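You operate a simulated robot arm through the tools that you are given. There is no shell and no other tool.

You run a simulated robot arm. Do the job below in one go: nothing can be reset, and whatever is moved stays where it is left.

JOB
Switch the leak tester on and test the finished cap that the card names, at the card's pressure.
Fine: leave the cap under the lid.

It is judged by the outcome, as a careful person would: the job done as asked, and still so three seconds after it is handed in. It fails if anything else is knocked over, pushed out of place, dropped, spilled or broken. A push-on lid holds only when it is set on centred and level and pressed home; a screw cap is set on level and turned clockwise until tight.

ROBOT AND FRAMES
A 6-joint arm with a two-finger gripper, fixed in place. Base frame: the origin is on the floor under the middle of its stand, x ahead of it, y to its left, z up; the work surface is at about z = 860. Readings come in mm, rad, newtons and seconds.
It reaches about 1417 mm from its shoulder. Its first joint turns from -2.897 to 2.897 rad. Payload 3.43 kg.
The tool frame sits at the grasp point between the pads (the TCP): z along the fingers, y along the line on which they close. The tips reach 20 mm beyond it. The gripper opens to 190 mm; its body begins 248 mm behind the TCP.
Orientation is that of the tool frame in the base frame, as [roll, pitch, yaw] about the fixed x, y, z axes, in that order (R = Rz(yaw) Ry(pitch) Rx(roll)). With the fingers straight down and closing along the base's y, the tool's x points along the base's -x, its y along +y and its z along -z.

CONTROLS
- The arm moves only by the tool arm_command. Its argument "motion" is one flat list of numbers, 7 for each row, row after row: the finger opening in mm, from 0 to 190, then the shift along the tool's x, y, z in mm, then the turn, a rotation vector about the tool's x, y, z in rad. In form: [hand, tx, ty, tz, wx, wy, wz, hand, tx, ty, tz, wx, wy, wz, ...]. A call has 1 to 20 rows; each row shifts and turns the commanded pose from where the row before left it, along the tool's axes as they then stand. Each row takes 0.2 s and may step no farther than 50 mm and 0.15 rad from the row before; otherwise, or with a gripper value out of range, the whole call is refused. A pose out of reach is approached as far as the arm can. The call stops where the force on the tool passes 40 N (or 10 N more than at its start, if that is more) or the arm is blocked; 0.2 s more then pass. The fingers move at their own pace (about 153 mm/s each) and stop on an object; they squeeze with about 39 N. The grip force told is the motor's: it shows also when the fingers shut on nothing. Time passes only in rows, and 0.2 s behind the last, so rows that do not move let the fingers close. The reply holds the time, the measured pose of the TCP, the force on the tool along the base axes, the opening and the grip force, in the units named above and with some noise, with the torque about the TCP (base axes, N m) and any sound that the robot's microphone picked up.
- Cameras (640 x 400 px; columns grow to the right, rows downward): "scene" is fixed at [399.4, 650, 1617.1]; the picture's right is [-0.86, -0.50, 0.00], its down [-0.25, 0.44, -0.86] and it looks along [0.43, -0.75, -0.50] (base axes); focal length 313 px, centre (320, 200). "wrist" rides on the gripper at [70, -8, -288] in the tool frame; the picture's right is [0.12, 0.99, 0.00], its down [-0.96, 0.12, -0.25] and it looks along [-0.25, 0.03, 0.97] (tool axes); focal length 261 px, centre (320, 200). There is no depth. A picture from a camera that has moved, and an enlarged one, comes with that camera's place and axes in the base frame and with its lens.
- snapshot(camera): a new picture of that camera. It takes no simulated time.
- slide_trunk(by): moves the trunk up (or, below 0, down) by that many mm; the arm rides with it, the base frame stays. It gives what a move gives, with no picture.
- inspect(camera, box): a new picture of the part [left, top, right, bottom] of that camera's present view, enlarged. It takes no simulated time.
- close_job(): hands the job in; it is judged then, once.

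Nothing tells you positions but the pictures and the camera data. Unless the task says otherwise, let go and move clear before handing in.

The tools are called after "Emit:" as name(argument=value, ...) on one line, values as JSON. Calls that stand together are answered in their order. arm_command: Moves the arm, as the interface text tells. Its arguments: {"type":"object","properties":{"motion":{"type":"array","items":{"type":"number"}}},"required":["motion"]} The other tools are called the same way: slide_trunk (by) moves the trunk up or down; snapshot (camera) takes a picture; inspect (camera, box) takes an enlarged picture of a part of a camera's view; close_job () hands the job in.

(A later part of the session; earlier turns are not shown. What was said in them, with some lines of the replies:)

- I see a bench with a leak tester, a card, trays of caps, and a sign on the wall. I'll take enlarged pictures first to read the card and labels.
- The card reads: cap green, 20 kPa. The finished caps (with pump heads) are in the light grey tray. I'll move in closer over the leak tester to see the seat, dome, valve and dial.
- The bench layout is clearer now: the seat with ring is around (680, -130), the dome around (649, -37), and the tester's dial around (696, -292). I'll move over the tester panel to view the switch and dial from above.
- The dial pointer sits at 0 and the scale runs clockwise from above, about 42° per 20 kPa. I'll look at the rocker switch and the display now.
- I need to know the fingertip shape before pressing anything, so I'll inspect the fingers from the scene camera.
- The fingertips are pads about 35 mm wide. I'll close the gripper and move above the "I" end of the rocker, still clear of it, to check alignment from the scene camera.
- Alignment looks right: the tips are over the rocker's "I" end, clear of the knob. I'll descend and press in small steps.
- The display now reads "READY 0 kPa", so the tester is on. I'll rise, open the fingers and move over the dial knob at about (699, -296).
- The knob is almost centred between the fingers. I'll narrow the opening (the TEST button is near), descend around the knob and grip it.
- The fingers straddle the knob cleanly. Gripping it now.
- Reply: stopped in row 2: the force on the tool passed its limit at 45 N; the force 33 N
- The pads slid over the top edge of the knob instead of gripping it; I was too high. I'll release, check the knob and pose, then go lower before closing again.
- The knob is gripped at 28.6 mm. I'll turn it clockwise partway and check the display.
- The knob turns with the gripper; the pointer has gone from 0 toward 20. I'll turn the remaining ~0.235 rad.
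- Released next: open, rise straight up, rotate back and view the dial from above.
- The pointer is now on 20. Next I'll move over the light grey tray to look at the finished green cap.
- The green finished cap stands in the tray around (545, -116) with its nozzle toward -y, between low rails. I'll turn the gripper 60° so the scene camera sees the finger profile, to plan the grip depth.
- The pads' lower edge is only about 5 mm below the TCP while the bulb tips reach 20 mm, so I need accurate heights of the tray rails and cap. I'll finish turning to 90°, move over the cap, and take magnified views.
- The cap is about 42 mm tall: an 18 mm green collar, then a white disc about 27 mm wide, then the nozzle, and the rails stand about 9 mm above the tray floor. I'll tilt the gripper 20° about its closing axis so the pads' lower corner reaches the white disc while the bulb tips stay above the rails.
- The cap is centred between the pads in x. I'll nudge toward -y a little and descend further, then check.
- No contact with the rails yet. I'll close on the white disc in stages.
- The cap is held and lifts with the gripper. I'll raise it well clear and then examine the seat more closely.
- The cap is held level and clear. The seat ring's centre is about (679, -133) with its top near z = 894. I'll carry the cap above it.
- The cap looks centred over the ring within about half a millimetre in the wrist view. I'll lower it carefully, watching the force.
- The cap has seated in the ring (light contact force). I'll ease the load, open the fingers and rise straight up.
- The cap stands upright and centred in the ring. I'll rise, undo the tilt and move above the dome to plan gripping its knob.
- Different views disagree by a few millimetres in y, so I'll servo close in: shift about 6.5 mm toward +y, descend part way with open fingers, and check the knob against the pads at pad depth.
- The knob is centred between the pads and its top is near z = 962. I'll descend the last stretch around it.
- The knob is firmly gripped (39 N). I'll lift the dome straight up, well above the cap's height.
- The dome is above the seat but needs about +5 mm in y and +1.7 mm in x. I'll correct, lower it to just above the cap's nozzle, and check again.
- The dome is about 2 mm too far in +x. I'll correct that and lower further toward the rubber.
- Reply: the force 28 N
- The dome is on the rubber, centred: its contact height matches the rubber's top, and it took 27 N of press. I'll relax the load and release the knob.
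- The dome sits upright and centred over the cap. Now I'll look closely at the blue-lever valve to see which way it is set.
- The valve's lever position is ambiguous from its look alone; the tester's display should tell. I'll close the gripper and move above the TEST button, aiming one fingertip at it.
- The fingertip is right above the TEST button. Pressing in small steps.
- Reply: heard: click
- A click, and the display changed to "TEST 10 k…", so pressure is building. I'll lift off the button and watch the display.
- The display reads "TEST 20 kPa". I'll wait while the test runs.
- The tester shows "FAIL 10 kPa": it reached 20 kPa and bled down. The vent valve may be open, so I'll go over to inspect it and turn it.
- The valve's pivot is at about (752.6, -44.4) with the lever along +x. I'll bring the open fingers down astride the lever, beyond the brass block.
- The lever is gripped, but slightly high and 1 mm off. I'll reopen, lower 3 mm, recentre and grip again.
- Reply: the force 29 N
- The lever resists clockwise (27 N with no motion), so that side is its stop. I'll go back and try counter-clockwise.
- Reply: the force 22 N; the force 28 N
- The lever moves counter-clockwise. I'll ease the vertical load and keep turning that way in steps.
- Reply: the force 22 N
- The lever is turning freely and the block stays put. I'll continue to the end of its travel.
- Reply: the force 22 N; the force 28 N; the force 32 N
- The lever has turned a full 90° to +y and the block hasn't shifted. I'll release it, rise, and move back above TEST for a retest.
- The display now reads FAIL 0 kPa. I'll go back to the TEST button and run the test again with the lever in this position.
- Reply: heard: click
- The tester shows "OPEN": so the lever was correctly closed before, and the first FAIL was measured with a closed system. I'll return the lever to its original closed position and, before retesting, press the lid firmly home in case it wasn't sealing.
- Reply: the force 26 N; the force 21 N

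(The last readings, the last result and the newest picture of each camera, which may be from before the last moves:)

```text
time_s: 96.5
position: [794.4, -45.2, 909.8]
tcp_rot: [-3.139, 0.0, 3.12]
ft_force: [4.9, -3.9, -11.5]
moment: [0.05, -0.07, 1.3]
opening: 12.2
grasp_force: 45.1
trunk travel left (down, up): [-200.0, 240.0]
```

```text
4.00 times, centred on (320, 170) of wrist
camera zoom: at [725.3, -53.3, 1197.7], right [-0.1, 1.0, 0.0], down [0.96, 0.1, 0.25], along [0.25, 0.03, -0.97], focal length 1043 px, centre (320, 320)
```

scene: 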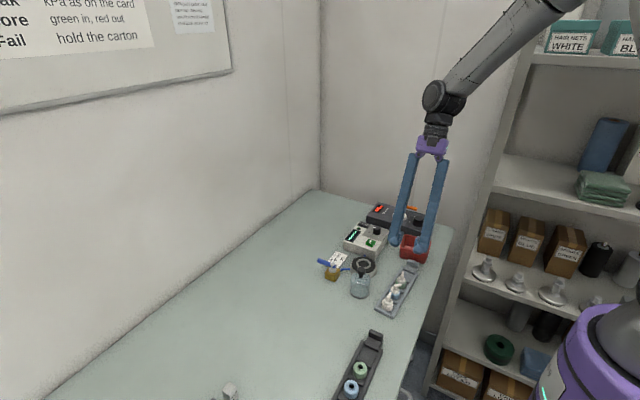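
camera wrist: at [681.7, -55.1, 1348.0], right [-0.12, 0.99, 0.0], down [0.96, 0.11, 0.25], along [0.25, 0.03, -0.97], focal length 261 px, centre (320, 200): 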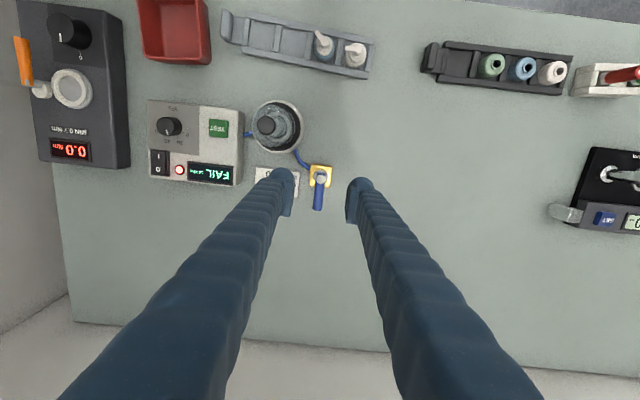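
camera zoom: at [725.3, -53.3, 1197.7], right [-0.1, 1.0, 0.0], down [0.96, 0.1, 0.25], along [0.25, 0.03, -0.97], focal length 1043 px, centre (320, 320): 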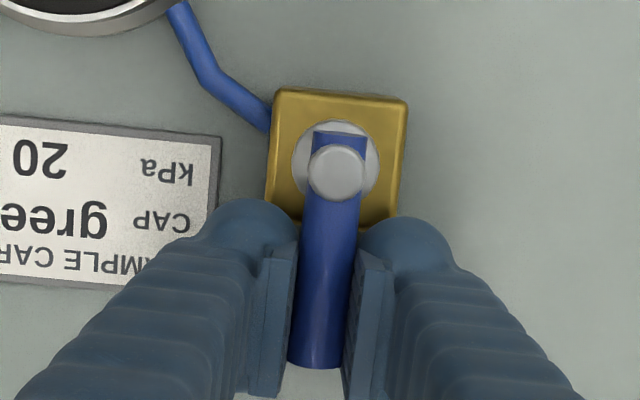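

The lever is back at its closed stop. I'll release it, rise, and go to the dome's knob to press the lid home with a single fingertip.

Emit:
arm_command(motion=[30, 0, 0, 0, 0, 0, 0, 40, 0, 0, 0, 0, 0, 0, 40, 0, 0, -40, 0, 0, 0, 40, 0, 0, -45, 0, 0, 0, 40, 0, 0, -45, 0, 0, -0.022, 0, 0, 0, -15, 0, 0, 0, 0, 38.1, -20.9, 0, 0, 0, 0, 0, 38.1, -20.9, 0, 0, 0, 0, 0, 38.1, -20.9, 0, 0, 0, 0, 0, 0, 0, 0, 0, 0, 0])

Emit:
inspect(camera="scene", box=[310, 205, 410, 295])

Emit:
inspect(camera="wrist", box=[240, 120, 400, 220])

```text
time_s: 98.7
position: [680.6, -110.5, 1056.1]
tcp_rot: [-3.141, -0.001, -3.141]
ft_force: [0.4, 0.6, -0.8]
moment: [0.03, -0.02, -0.05]
opening: 0.0
grasp_force: 34.4
trunk travel left (down, up): [-200.0, 240.0]
```

```text
4.44 times, centred on (360, 250) of scene
camera zoom: at [399.4, 650.0, 1617.1], right [-0.86, -0.5, 0.0], down [-0.25, 0.44, -0.86], along [0.43, -0.75, -0.5], focal length 1391 px, centre (142, -22)
```

zoom: 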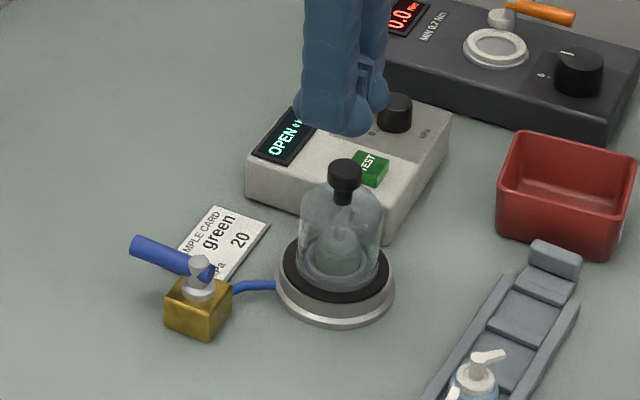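

```text
4.00 times, centred on (320, 170) of wrist
camera zoom: at [609.7, -118.4, 1343.8], right [-0.12, 0.99, 0.0], down [0.96, 0.12, 0.25], along [0.25, 0.03, -0.97], focal length 1043 px, centre (320, 320)
```

zoom: 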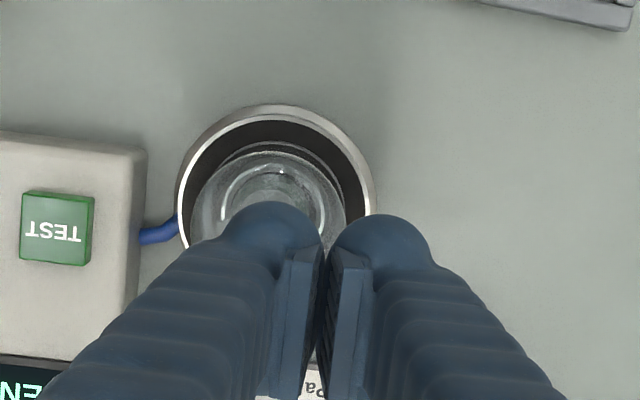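

Emit:
inspect(camera="scene", box=[345, 236, 385, 276])

Emit:
arm_command(motion=[0, 0.6, 2.5, 15, 0, 0, 0, 0, 0, 0, 15, 0, 0, 0, 0, 0, 0, 0, 0, 0, 0])

Emit:
inspect(camera="scene", box=[345, 225, 385, 265])

Emit:
inspect(camera="wrist", box=[256, 130, 384, 210])

```text
10.00 times, centred on (365, 256) of scene
camera zoom: at [399.4, 650.0, 1617.1], right [-0.86, -0.5, 0.0], down [-0.25, 0.44, -0.86], along [0.43, -0.75, -0.5], focal length 3129 px, centre (-130, -360)
```

zoom: 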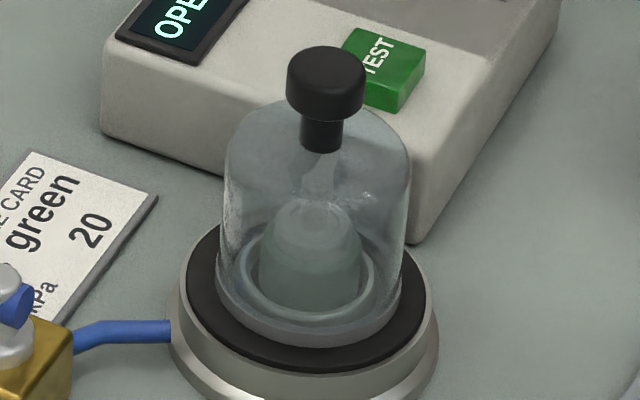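

```text
time_s: 99.5
position: [679.6, -106.9, 1026.0]
tcp_rot: [3.141, 0.0, -3.14]
ft_force: [0.5, 0.4, 0.7]
moment: [0.01, -0.01, -0.04]
opening: 0.3
grasp_force: 34.1
trunk travel left (down, up): [-200.0, 240.0]
```

```text
10.00 times, centred on (365, 245) of scene
camera zoom: at [399.4, 650.0, 1617.1], right [-0.86, -0.5, 0.0], down [-0.25, 0.44, -0.86], along [0.43, -0.75, -0.5], focal length 3129 px, centre (-130, -250)
```

zoom: 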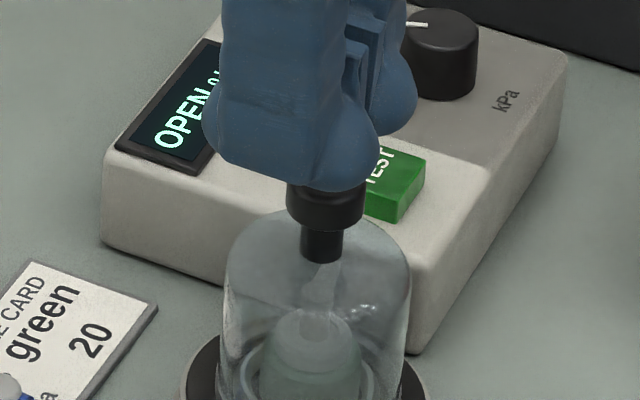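

```text
5.00 times, centred on (320, 170) of wrist
camera zoom: at [609.3, -116.3, 1313.6], right [-0.12, 0.99, 0.0], down [0.96, 0.12, 0.25], along [0.25, 0.03, -0.97], focal length 1303 px, centre (320, 350)
```

zoom: 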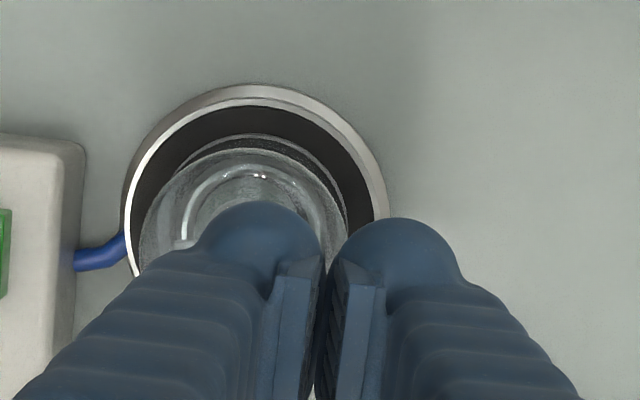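

Emit:
arm_command(motion=[0, 0, -0.8, 7, 0, 0, 0, 0, 0, 0, 6, 0, 0, 0, 0, 0, 0, 2, 0, 0, 0])

Emit:
arm_command(motion=[0, 0, 0, 1, 0, 0, 0, 0, 0, 0, 1, 0, 0, 0])

Emit:
arm_command(motion=[0, 0, 0, 1, 0, 0, 0])

Emit:
inspect(camera="scene", box=[345, 230, 385, 270])

```text
time_s: 100.3
position: [679.0, -107.6, 1009.8]
tcp_rot: [-3.142, 0.001, -3.139]
ft_force: [-0.3, 0.0, 0.0]
moment: [-0.01, 0.01, 0.01]
opening: 0.0
grasp_force: 34.2
trunk travel left (down, up): [-200.0, 240.0]
```

```text
time_s: 100.9
position: [680.9, -107.6, 1008.9]
tcp_rot: [-3.14, -0.002, -3.139]
ft_force: [0.4, 0.0, 0.2]
moment: [-0.02, 0.01, -0.01]
opening: 0.1
grasp_force: 35.0
trunk travel left (down, up): [-200.0, 240.0]
```

```text
time_s: 101.3
position: [679.2, -107.4, 1009.0]
tcp_rot: [3.141, -0.002, -3.14]
ft_force: [0.2, 0.4, 0.0]
moment: [-0.02, 0.01, -0.01]
opening: 0.1
grasp_force: 34.0
trunk travel left (down, up): [-200.0, 240.0]
```

```text
10.00 times, centred on (365, 250) of scene
camera zoom: at [399.4, 650.0, 1617.1], right [-0.86, -0.5, 0.0], down [-0.25, 0.44, -0.86], along [0.43, -0.75, -0.5], focal length 3129 px, centre (-130, -300)
```

zoom: 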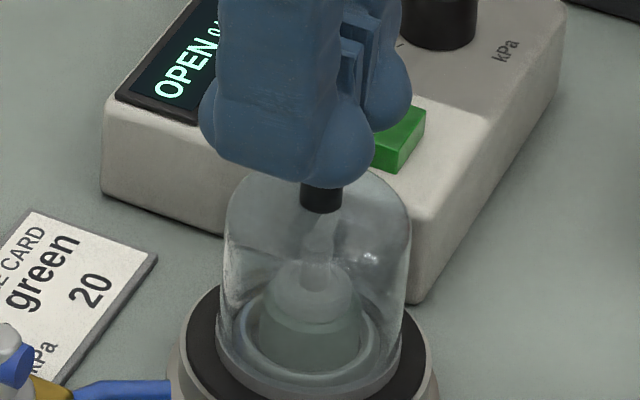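

Emit:
arm_command(motion=[0, 0, 0, 1, 0, 0, 0])

Emit:
arm_command(motion=[0, 0, 0, 1, 0, 0, 0])

Emit:
arm_command(motion=[0, 0, 0, 1, 0, 0, 0])

```text
time_s: 101.7
position: [679.7, -106.8, 1008.2]
tcp_rot: [-3.141, 0.001, -3.139]
ft_force: [0.2, -0.4, -0.3]
moment: [0.03, 0.01, 0.03]
opening: 0.2
grasp_force: 34.1
trunk travel left (down, up): [-200.0, 240.0]
```

```text
time_s: 102.1
position: [679.0, -107.6, 1007.5]
tcp_rot: [3.141, 0.0, -3.141]
ft_force: [0.7, -0.1, 0.2]
moment: [0.02, 0.0, -0.01]
opening: 0.1
grasp_force: 34.1
trunk travel left (down, up): [-200.0, 240.0]
```

```text
time_s: 102.5
position: [680.2, -106.5, 1006.4]
tcp_rot: [-3.141, 0.001, -3.141]
ft_force: [0.2, -0.6, -0.8]
moment: [-0.02, -0.01, -0.01]
opening: 0.0
grasp_force: 34.2
trunk travel left (down, up): [-200.0, 240.0]
```

Emit:
arm_command(motion=[0, 0, 0, 1, 0, 0, 0, 0, 0, 0, 0, 0, 0, 0])

Emit:
arm_command(motion=[0, 0, 0, 1, 0, 0, 0, 0, 0, 0, 0, 0, 0, 0])

Emit:
arm_command(motion=[0, 0, 0, 1, 0, 0, 0, 0, 0, 0, 0, 0, 0, 0])

Emit:
inspect(camera="scene", box=[345, 230, 385, 270])

```text
time_s: 103.1
position: [679.0, -107.9, 1005.7]
tcp_rot: [3.142, 0.0, -3.139]
ft_force: [0.1, 0.2, 0.2]
moment: [-0.02, 0.0, 0.01]
opening: 0.3
grasp_force: 33.9
trunk travel left (down, up): [-200.0, 240.0]
```

```text
time_s: 103.7
position: [679.2, -107.3, 1003.8]
tcp_rot: [-3.141, -0.001, -3.14]
ft_force: [0.4, -0.1, 0.4]
moment: [-0.01, -0.04, -0.02]
opening: 0.0
grasp_force: 34.1
trunk travel left (down, up): [-200.0, 240.0]
```

```text
time_s: 104.3
position: [680.4, -107.0, 1003.2]
tcp_rot: [3.141, 0.002, -3.14]
ft_force: [0.4, -0.1, -0.6]
moment: [0.0, 0.01, 0.01]
opening: 0.0
grasp_force: 34.3
trunk travel left (down, up): [-200.0, 240.0]
```

```text
10.00 times, centred on (365, 250) of scene
camera zoom: at [399.4, 650.0, 1617.1], right [-0.86, -0.5, 0.0], down [-0.25, 0.44, -0.86], along [0.43, -0.75, -0.5], focal length 3129 px, centre (-130, -300)
```

zoom: 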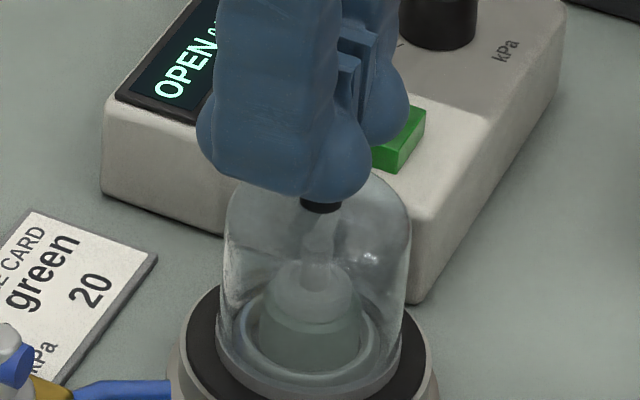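

Emit:
arm_command(motion=[0, 0, 0, 1, 0, 0, 0, 0, 0, 0, 0, 0, 0, 0])

Emit:
arm_command(motion=[0, 0, 0, 1, 0, 0, 0, 0, 0, 0, 0, 0, 0, 0])

Emit:
arm_command(motion=[0, 0, 0, 1, 0, 0, 0, 0, 0, 0, 0, 0, 0, 0])

Emit:
inspect(camera="wrist", box=[256, 130, 384, 230])

```text
time_s: 104.9
position: [680.5, -106.3, 1002.3]
tcp_rot: [-3.141, 0.0, -3.139]
ft_force: [0.1, 0.1, -0.4]
moment: [-0.01, 0.0, -0.03]
opening: 0.0
grasp_force: 34.4
trunk travel left (down, up): [-200.0, 240.0]
```

```text
time_s: 105.5
position: [679.5, -106.4, 1000.9]
tcp_rot: [3.141, 0.001, -3.141]
ft_force: [0.7, 0.5, 0.0]
moment: [-0.01, -0.02, 0.03]
opening: 0.2
grasp_force: 34.2
trunk travel left (down, up): [-200.0, 240.0]
```

```text
time_s: 106.1
position: [679.0, -107.4, 999.7]
tcp_rot: [3.141, 0.0, -3.141]
ft_force: [-0.7, -0.9, 0.0]
moment: [-0.03, 0.0, 0.03]
opening: 0.0
grasp_force: 34.2
trunk travel left (down, up): [-200.0, 240.0]
```

```text
4.00 times, centred on (320, 180) of wrist
camera zoom: at [609.7, -116.0, 1286.2], right [-0.12, 0.99, 0.0], down [0.96, 0.12, 0.25], along [0.25, 0.03, -0.97], focal length 1043 px, centre (320, 280)
```

zoom: 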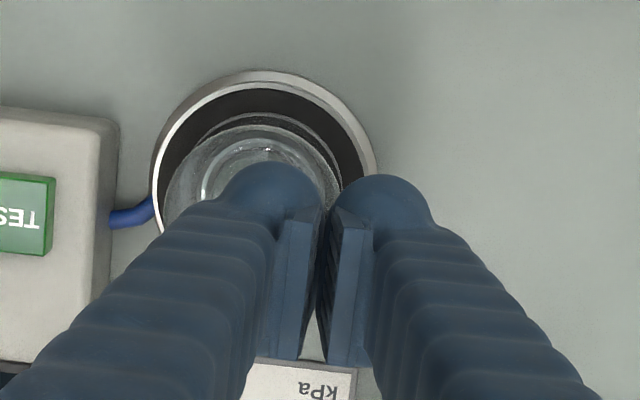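

Emit:
arm_command(motion=[0, 0, 0, 1, 0, 0, 0, 0, 0, 0, 0, 0, 0, 0])

Emit:
arm_command(motion=[0, 0, 0, 1, 0, 0, 0, 0, 0, 0, 0, 0, 0, 0])

Emit:
arm_command(motion=[0, 0, 0, 1, 0, 0, 0, 0, 0, 0, 0, 0, 0, 0])

Emit:
inspect(camera="scene", box=[345, 230, 385, 270])

```text
time_s: 106.7
position: [679.8, -106.8, 997.5]
tcp_rot: [3.14, -0.001, -3.142]
ft_force: [0.3, -0.1, -0.3]
moment: [0.0, 0.0, 0.0]
opening: 0.2
grasp_force: 34.0
trunk travel left (down, up): [-200.0, 240.0]
```

```text
time_s: 107.3
position: [679.3, -107.2, 998.2]
tcp_rot: [3.141, 0.001, -3.14]
ft_force: [-0.4, -0.3, 0.1]
moment: [0.01, -0.01, 0.01]
opening: 0.0
grasp_force: 34.0
trunk travel left (down, up): [-200.0, 240.0]
```

```text
time_s: 107.9
position: [678.7, -106.7, 996.2]
tcp_rot: [3.141, 0.001, -3.138]
ft_force: [2.3, 2.8, 9.4]
moment: [-0.04, -0.05, 0.06]
opening: 0.0
grasp_force: 34.2
trunk travel left (down, up): [-200.0, 240.0]
```

```text
10.00 times, centred on (365, 250) of scene
camera zoom: at [399.4, 650.0, 1617.1], right [-0.86, -0.5, 0.0], down [-0.25, 0.44, -0.86], along [0.43, -0.75, -0.5], focal length 3129 px, centre (-130, -300)
```

zoom: 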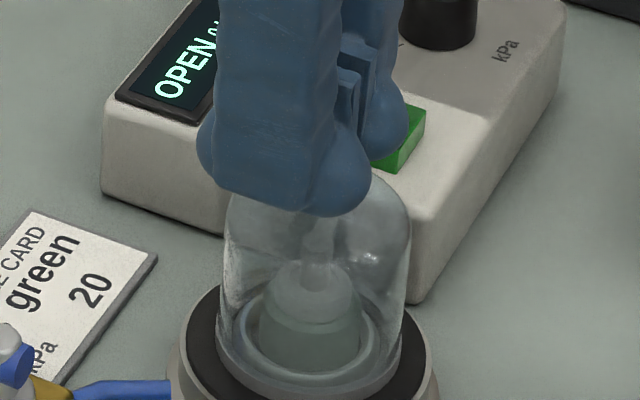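

Emit:
arm_command(motion=[0, 0, 0, -3, 0, 0, 0, 0, 0, -3.5, 0, 0, 0, 0, 0, 0, 0, 2, 0, 0, 0, 0, 0, 0, 0, 0, 0, 0])

Emit:
arm_command(motion=[0, 0, 0, 1, 0, 0, 0, 0, 0, 0, 0, 0, 0, 0])

Emit:
arm_command(motion=[0, 0, 0, 1, 0, 0, 0, 0, 0, 0, 0, 0, 0, 0])

```text
time_s: 108.9
position: [680.0, -110.4, 997.9]
tcp_rot: [-3.141, -0.002, -3.14]
ft_force: [0.3, 0.5, 2.5]
moment: [-0.05, -0.01, 0.01]
opening: 0.0
grasp_force: 34.1
trunk travel left (down, up): [-200.0, 240.0]
```

```text
time_s: 109.5
position: [678.9, -110.3, 997.8]
tcp_rot: [-3.14, 0.001, -3.139]
ft_force: [1.2, -1.7, 9.0]
moment: [-0.16, -0.01, 0.02]
opening: 0.0
grasp_force: 34.9
trunk travel left (down, up): [-200.0, 240.0]
```

```text
time_s: 110.1
position: [679.8, -111.3, 997.0]
tcp_rot: [3.141, 0.002, -3.141]
ft_force: [3.3, -0.3, 23.0]
moment: [-0.31, -0.04, 0.03]
opening: 0.0
grasp_force: 33.8
trunk travel left (down, up): [-200.0, 240.0]
```

Emit:
arm_command(motion=[0, 0, 0, 0.9, 0, 0, 0, 0, 0, 0, 0, 0, 0, 0])

Emit:
inspect(camera="scene", box=[345, 245, 385, 285])

```text
time_s: 110.7
position: [679.5, -110.6, 998.7]
tcp_rot: [3.141, 0.004, -3.139]
ft_force: [6.0, -1.3, 39.1]
moment: [-0.49, -0.04, 0.11]
opening: 0.0
grasp_force: 34.3
trunk travel left (down, up): [-200.0, 240.0]
```

```text
10.00 times, centred on (365, 265) of scene
camera zoom: at [399.4, 650.0, 1617.1], right [-0.86, -0.5, 0.0], down [-0.25, 0.44, -0.86], along [0.43, -0.75, -0.5], focal length 3129 px, centre (-130, -450)
```

zoom: 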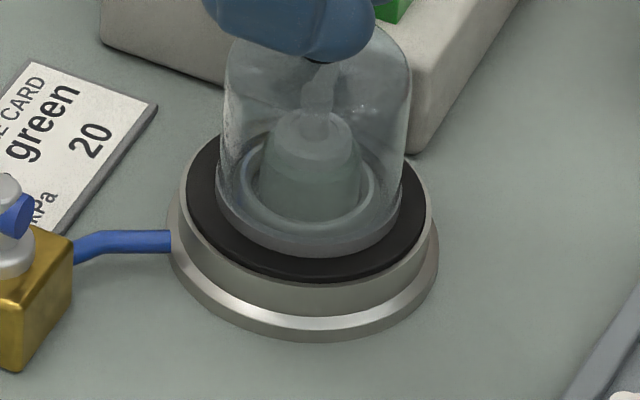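

I pressed the lid with 39 N and it didn't move further, so it was already fully home. Now back to TEST for a clean run with the valve closed.

Emit:
arm_command(motion=[0, 0, 0, -10, 0, 0, 0, 0, 0, 0, -40, 0, 0, 0, 0, -5.2, -31.6, 0, 0, 0, 0, 0, -5.2, -31.6, 0, 0, 0, 0, 0, -5.2, -31.6, 0, 0, 0, 0, 0, 0, 0, 30, 0, 0, 0, 0, 0, 0, 30, 0, 0, 0, 0, 0, 0, 30, 0, 0, 0, 0, 0, 0, 0, 0, 0, 0])

Emit:
inspect(camera="scene", box=[345, 215, 395, 260])

Emit:
inspect(camera="wrist", box=[240, 120, 400, 220])

```text
time_s: 112.7
position: [694.8, -203.4, 954.8]
tcp_rot: [3.141, -0.001, -3.139]
ft_force: [-0.6, 0.6, 0.6]
moment: [0.0, -0.01, -0.01]
opening: 0.1
grasp_force: 35.0
trunk travel left (down, up): [-200.0, 240.0]
```

```text
8.89 times, centred on (370, 238) of scene
camera zoom: at [399.4, 650.0, 1617.1], right [-0.86, -0.5, 0.0], down [-0.25, 0.44, -0.86], along [0.43, -0.75, -0.5], focal length 2782 px, centre (-124, -133)
```

zoom: 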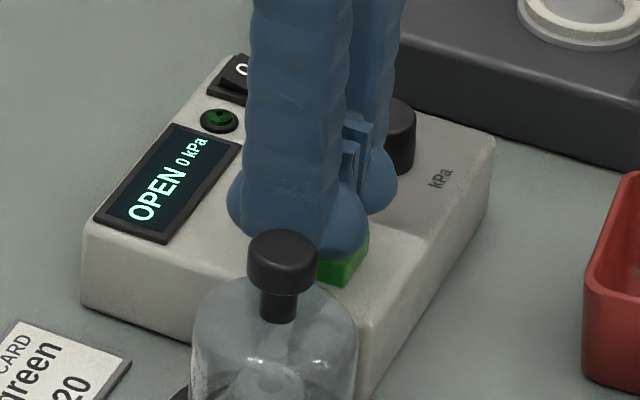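

```text
4.00 times, centred on (320, 170) of wrist
camera zoom: at [625.6, -213.2, 1241.0], right [-0.12, 0.99, 0.0], down [0.96, 0.12, 0.25], along [0.25, 0.03, -0.97], focal length 1043 px, centre (320, 320)
```

zoom: 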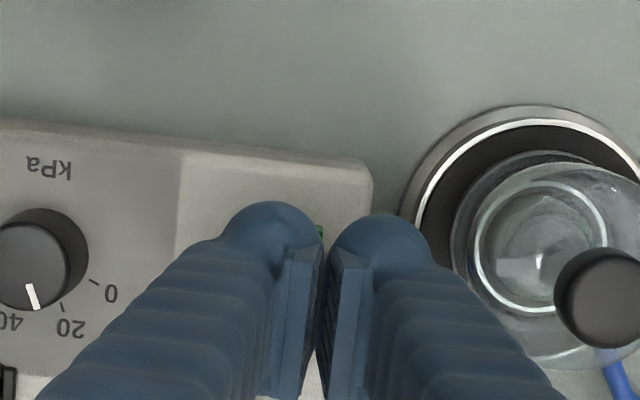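

Emit:
arm_command(motion=[0, 0, 0, 8, 0, 0, 0, 0, 0, 0, 7, 0, 0, 0, 0, 0, 0, 3, 0, 0, 0])

Emit:
arm_command(motion=[0, 0, 0, 1.5, 0, 0, 0])

Emit:
arm_command(motion=[0, 0, 0, 1.5, 0, 0, 0])

Emit:
inspect(camera="scene", box=[345, 215, 395, 260])

```text
time_s: 113.5
position: [696.2, -203.3, 937.4]
tcp_rot: [-3.141, 0.0, -3.14]
ft_force: [0.0, -0.7, -0.6]
moment: [0.03, 0.03, 0.02]
opening: 0.0
grasp_force: 34.2
trunk travel left (down, up): [-200.0, 240.0]
```

```text
time_s: 113.9
position: [694.7, -204.8, 934.4]
tcp_rot: [3.141, 0.0, -3.139]
ft_force: [0.0, -0.1, -0.3]
moment: [0.01, 0.03, 0.0]
opening: 0.1
grasp_force: 33.9
trunk travel left (down, up): [-200.0, 240.0]
```

```text
time_s: 114.3
position: [695.3, -205.3, 934.5]
tcp_rot: [-3.141, -0.001, -3.14]
ft_force: [0.6, 0.3, 0.6]
moment: [0.0, -0.03, -0.01]
opening: 0.1
grasp_force: 34.6
trunk travel left (down, up): [-200.0, 240.0]
```

```text
8.89 times, centred on (370, 238) of scene
camera zoom: at [399.4, 650.0, 1617.1], right [-0.86, -0.5, 0.0], down [-0.25, 0.44, -0.86], along [0.43, -0.75, -0.5], focal length 2782 px, centre (-124, -133)
```

zoom: 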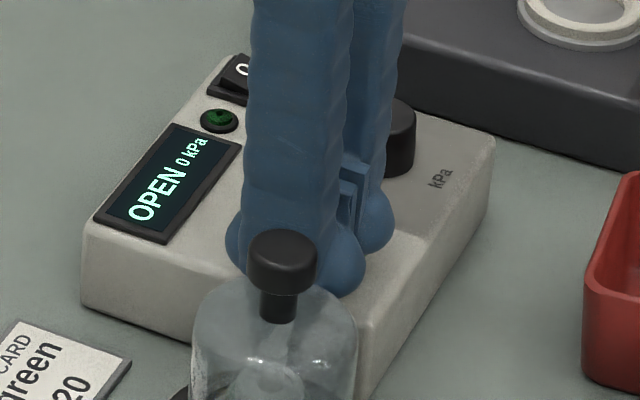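

Emit:
arm_command(motion=[0, 0, 0, 1.2, 0, 0, 0])

Emit:
arm_command(motion=[0, 0, 0, 1.2, 0, 0, 0])

Emit:
inspect(camera="scene", box=[345, 215, 395, 260])

```text
time_s: 114.7
position: [695.8, -205.1, 932.6]
tcp_rot: [-3.141, -0.001, -3.14]
ft_force: [-0.7, -1.4, 3.4]
moment: [-0.05, 0.0, 0.03]
opening: 0.0
grasp_force: 34.4
trunk travel left (down, up): [-200.0, 240.0]
heard: click
```

```text
time_s: 115.1
position: [694.6, -204.5, 932.2]
tcp_rot: [-3.141, 0.001, -3.14]
ft_force: [-1.0, 0.8, 3.7]
moment: [-0.05, 0.05, 0.0]
opening: 0.2
grasp_force: 34.4
trunk travel left (down, up): [-200.0, 240.0]
```

```text
8.89 times, centred on (370, 238) of scene
camera zoom: at [399.4, 650.0, 1617.1], right [-0.86, -0.5, 0.0], down [-0.25, 0.44, -0.86], along [0.43, -0.75, -0.5], focal length 2782 px, centre (-124, -133)
```

zoom: 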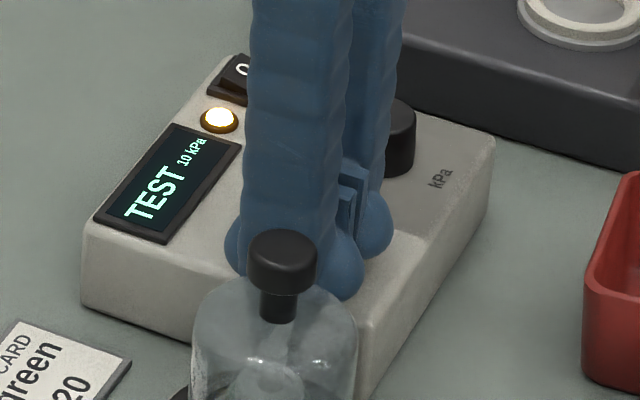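

The test is running again ("TEST 10 kPa", amber light). I'll lift clear straight up and watch the outcome.

Emit:
arm_command(motion=[0, 0, 0, -15, 0, 0, 0, 0, 0, 0, -30, 0, 0, 0, 0, 0, 0, -40, 0, 0, 0, 0, 0, 0, 0, 0, 0, 0])

Emit:
inspect(camera="scene", box=[345, 215, 395, 260])

Emit:
arm_command(motion=[0, 0, 0, 0, 0, 0, 0, 0, 0, 0, 0, 0, 0, 0, 0, 0, 0, 0, 0, 0, 0, 0, 0, 0, 0, 0, 0, 0, 0, 0, 0, 0, 0, 0, 0, 0, 0, 0, 0, 0, 0, 0])

Emit:
inspect(camera="scene", box=[345, 215, 395, 260])

```text
time_s: 116.1
position: [696.2, -206.1, 1016.5]
tcp_rot: [3.141, -0.002, -3.138]
ft_force: [0.7, 0.2, -0.9]
moment: [-0.02, 0.01, -0.02]
opening: 0.0
grasp_force: 34.4
trunk travel left (down, up): [-200.0, 240.0]
```

```text
8.89 times, centred on (370, 238) of scene
camera zoom: at [399.4, 650.0, 1617.1], right [-0.86, -0.5, 0.0], down [-0.25, 0.44, -0.86], along [0.43, -0.75, -0.5], focal length 2782 px, centre (-124, -133)
```

zoom: 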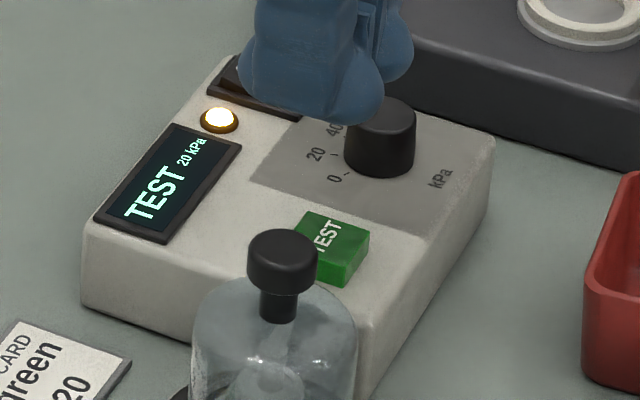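

```text
time_s: 117.5
position: [695.7, -205.5, 1016.0]
tcp_rot: [3.139, -0.001, -3.14]
ft_force: [0.4, -0.4, 0.7]
moment: [-0.03, -0.03, 0.03]
opening: 0.1
grasp_force: 34.7
trunk travel left (down, up): [-200.0, 240.0]
```

```text
8.89 times, centred on (370, 238) of scene
camera zoom: at [399.4, 650.0, 1617.1], right [-0.86, -0.5, 0.0], down [-0.25, 0.44, -0.86], along [0.43, -0.75, -0.5], focal length 2782 px, centre (-124, -133)
```

zoom: 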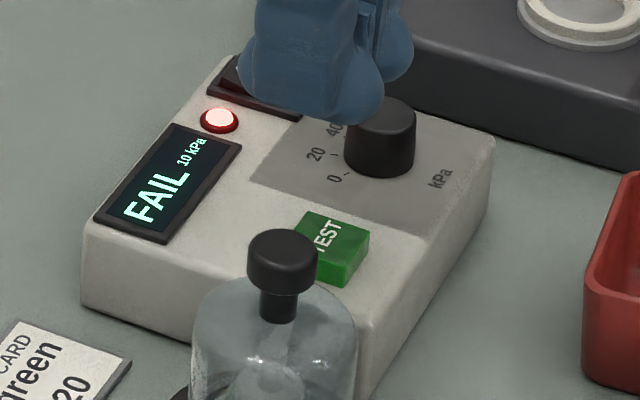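

The retest gave the same result, "FAIL 10 kPa", with valve closed and lid home, so that is the cap's genuine result. I'll move the arm up and clear, then check that everything else is undisturbed.

Emit:
arm_command(motion=[60, 0, 0, -45, 0, 0, 0, 60, 0, 0, -45, 0, 0, 0, 60, 10, 0, -45, 0, 0, 0, 60, 20, 0, -40, 0, 0, 0, 60, 0, 0, 0, 0, 0, 0])

Emit:
snapshot(camera="scene")

Emit:
inspect(camera="scene", box=[370, 250, 430, 320])

Emit:
inspect(camera="scene", box=[310, 190, 450, 310])

Emit:
snapshot(camera="wrist")

```text
time_s: 118.7
position: [664.7, -204.3, 1189.9]
tcp_rot: [-3.141, 0.0, -3.141]
ft_force: [0.5, 0.5, -0.4]
moment: [-0.07, 0.0, 0.0]
opening: 60.1
grasp_force: 0.1
trunk travel left (down, up): [-200.0, 240.0]
```

```text
taken
```

scene: 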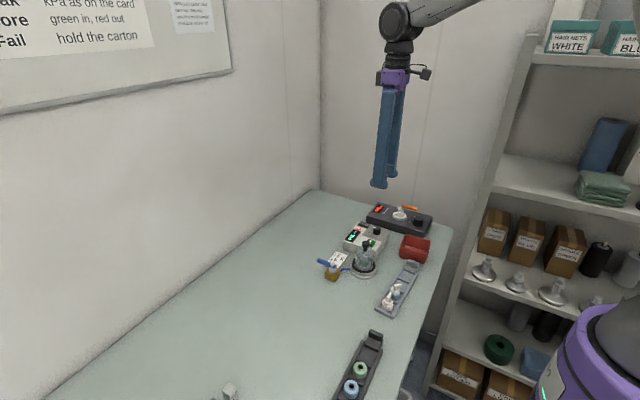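

```text
5.71 times, centred on (400, 285) of scene
camera zoom: at [399.4, 650.0, 1617.1], right [-0.86, -0.5, 0.0], down [-0.25, 0.44, -0.86], along [0.43, -0.75, -0.5], focal length 1788 px, centre (-137, -286)
```

zoom: 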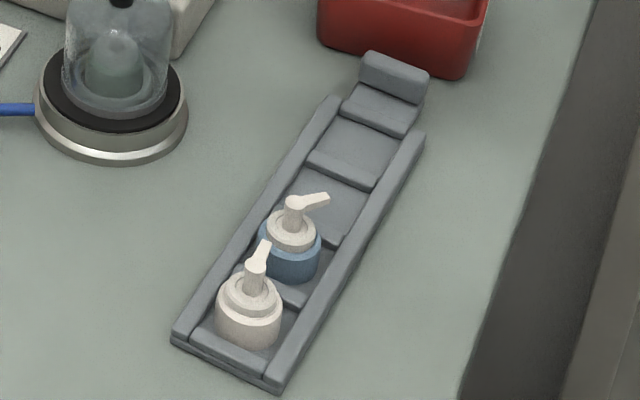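

```text
3.33 times, centred on (380, 250) of scene
camera zoom: at [399.4, 650.0, 1617.1], right [-0.86, -0.5, 0.0], down [-0.25, 0.44, -0.86], along [0.43, -0.75, -0.5], focal length 1043 px, centre (120, 33)
```

zoom: 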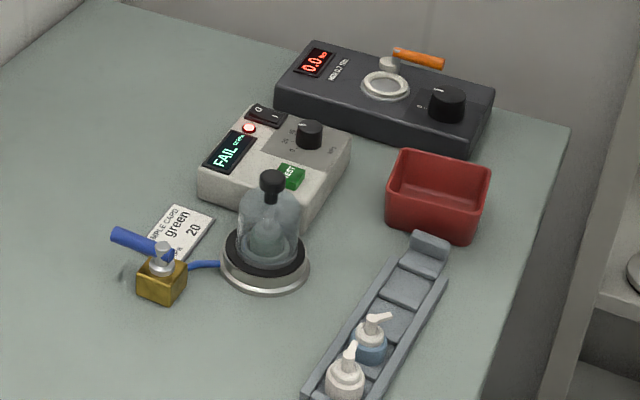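

```text
taken
camera wrist: at [596.1, -213.2, 1477.1], right [-0.12, 0.99, 0.0], down [0.96, 0.12, 0.25], along [0.24, 0.03, -0.97], focal length 261 px, centre (320, 200)
```

wrist: 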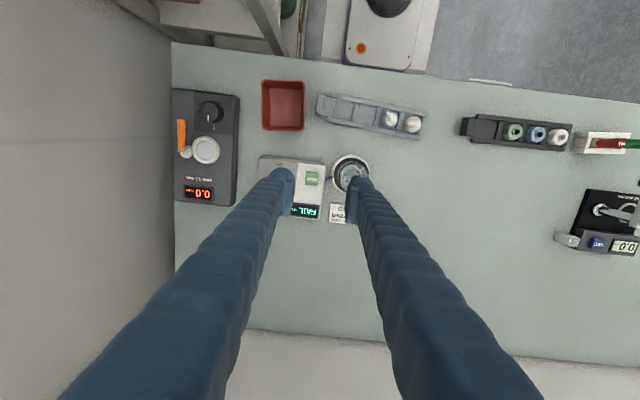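

Everything else stands where it was. As a last check that the FAIL isn't from an off-centre lid, I'll look straight down on the dome and seat.

Emit:
arm_command(motion=[60, -28.5, 27, 10, 0, 0, 0, 60, -28.5, 27, 20, 0, 0, 0, 60, -28.5, 27, 20, 0, 0, 0, 60, 0, 0, 0, 0, 0, 0])

Emit:
inspect(camera="wrist", box=[276, 98, 356, 158])

Emit:
inspect(camera="wrist", box=[180, 90, 340, 190])

```text
time_s: 119.7
position: [750.1, -122.9, 1141.5]
tcp_rot: [-3.139, 0.001, -3.14]
ft_force: [-0.1, 0.9, 0.8]
moment: [-0.09, 0.0, -0.03]
opening: 59.9
grasp_force: 0.1
trunk travel left (down, up): [-200.0, 240.0]
```

```text
6.67 times, centred on (316, 128) of wrist
camera zoom: at [680.0, -131.9, 1429.3], right [-0.12, 0.99, 0.0], down [0.96, 0.12, 0.25], along [0.25, 0.03, -0.97], focal length 1738 px, centre (347, 680)
```

zoom: 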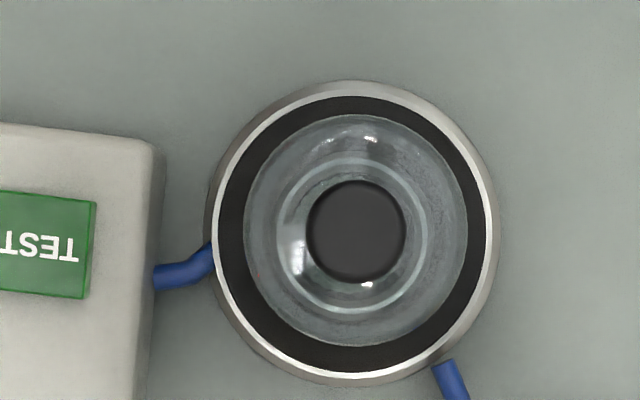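

```text
4.00 times, centred on (260, 140) of wrist
camera zoom: at [680.0, -131.9, 1429.3], right [-0.12, 0.99, 0.0], down [0.96, 0.12, 0.25], along [0.25, 0.03, -0.97], focal length 1043 px, centre (560, 440)
```

zoom: 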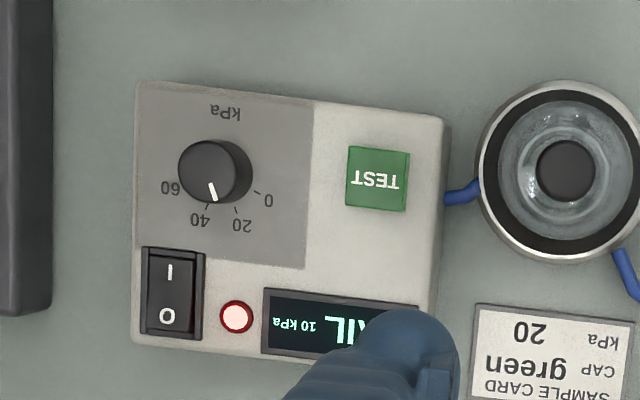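

From straight above, the dome is concentric with the seat to within about 1 mm. The tester is on, the dial is at 20, and the green finished cap is under the lid with the valve closed.

The test completed twice at 20 kPa and gave FAIL both times. The arm is clear, so I'm handing in.

Emit:
close_job()

```text
The job is handed in.
```

I switched the leak tester on and tested the finished green cap at 20 kPa, as the card says. The cap **failed**: pressure reached 20 kPa, then dropped to 10 kPa.

- **First test:** it read "FAIL 10 kPa". I wasn't sure the valve with the blue lever was shut, so I turned it and ran the test again. The tester showed "OPEN", so the valve had been shut for the first test.
- **Retest:** I turned the valve back to shut, pressed the lid down with about 39 N and repeated the test. It read "FAIL 10 kPa" again.
- **Lid check:** from above, the lid is centred on the seat to within about 1 mm, so the leak appears to be in the cap and not the setup.

The cap is still under the lid with the tester on, the dial at 20 and the valve shut. Nothing else on the bench was moved or knocked over. The wall sign says to hold the carton after a fail; I left that to you, as it wasn't part of the job.
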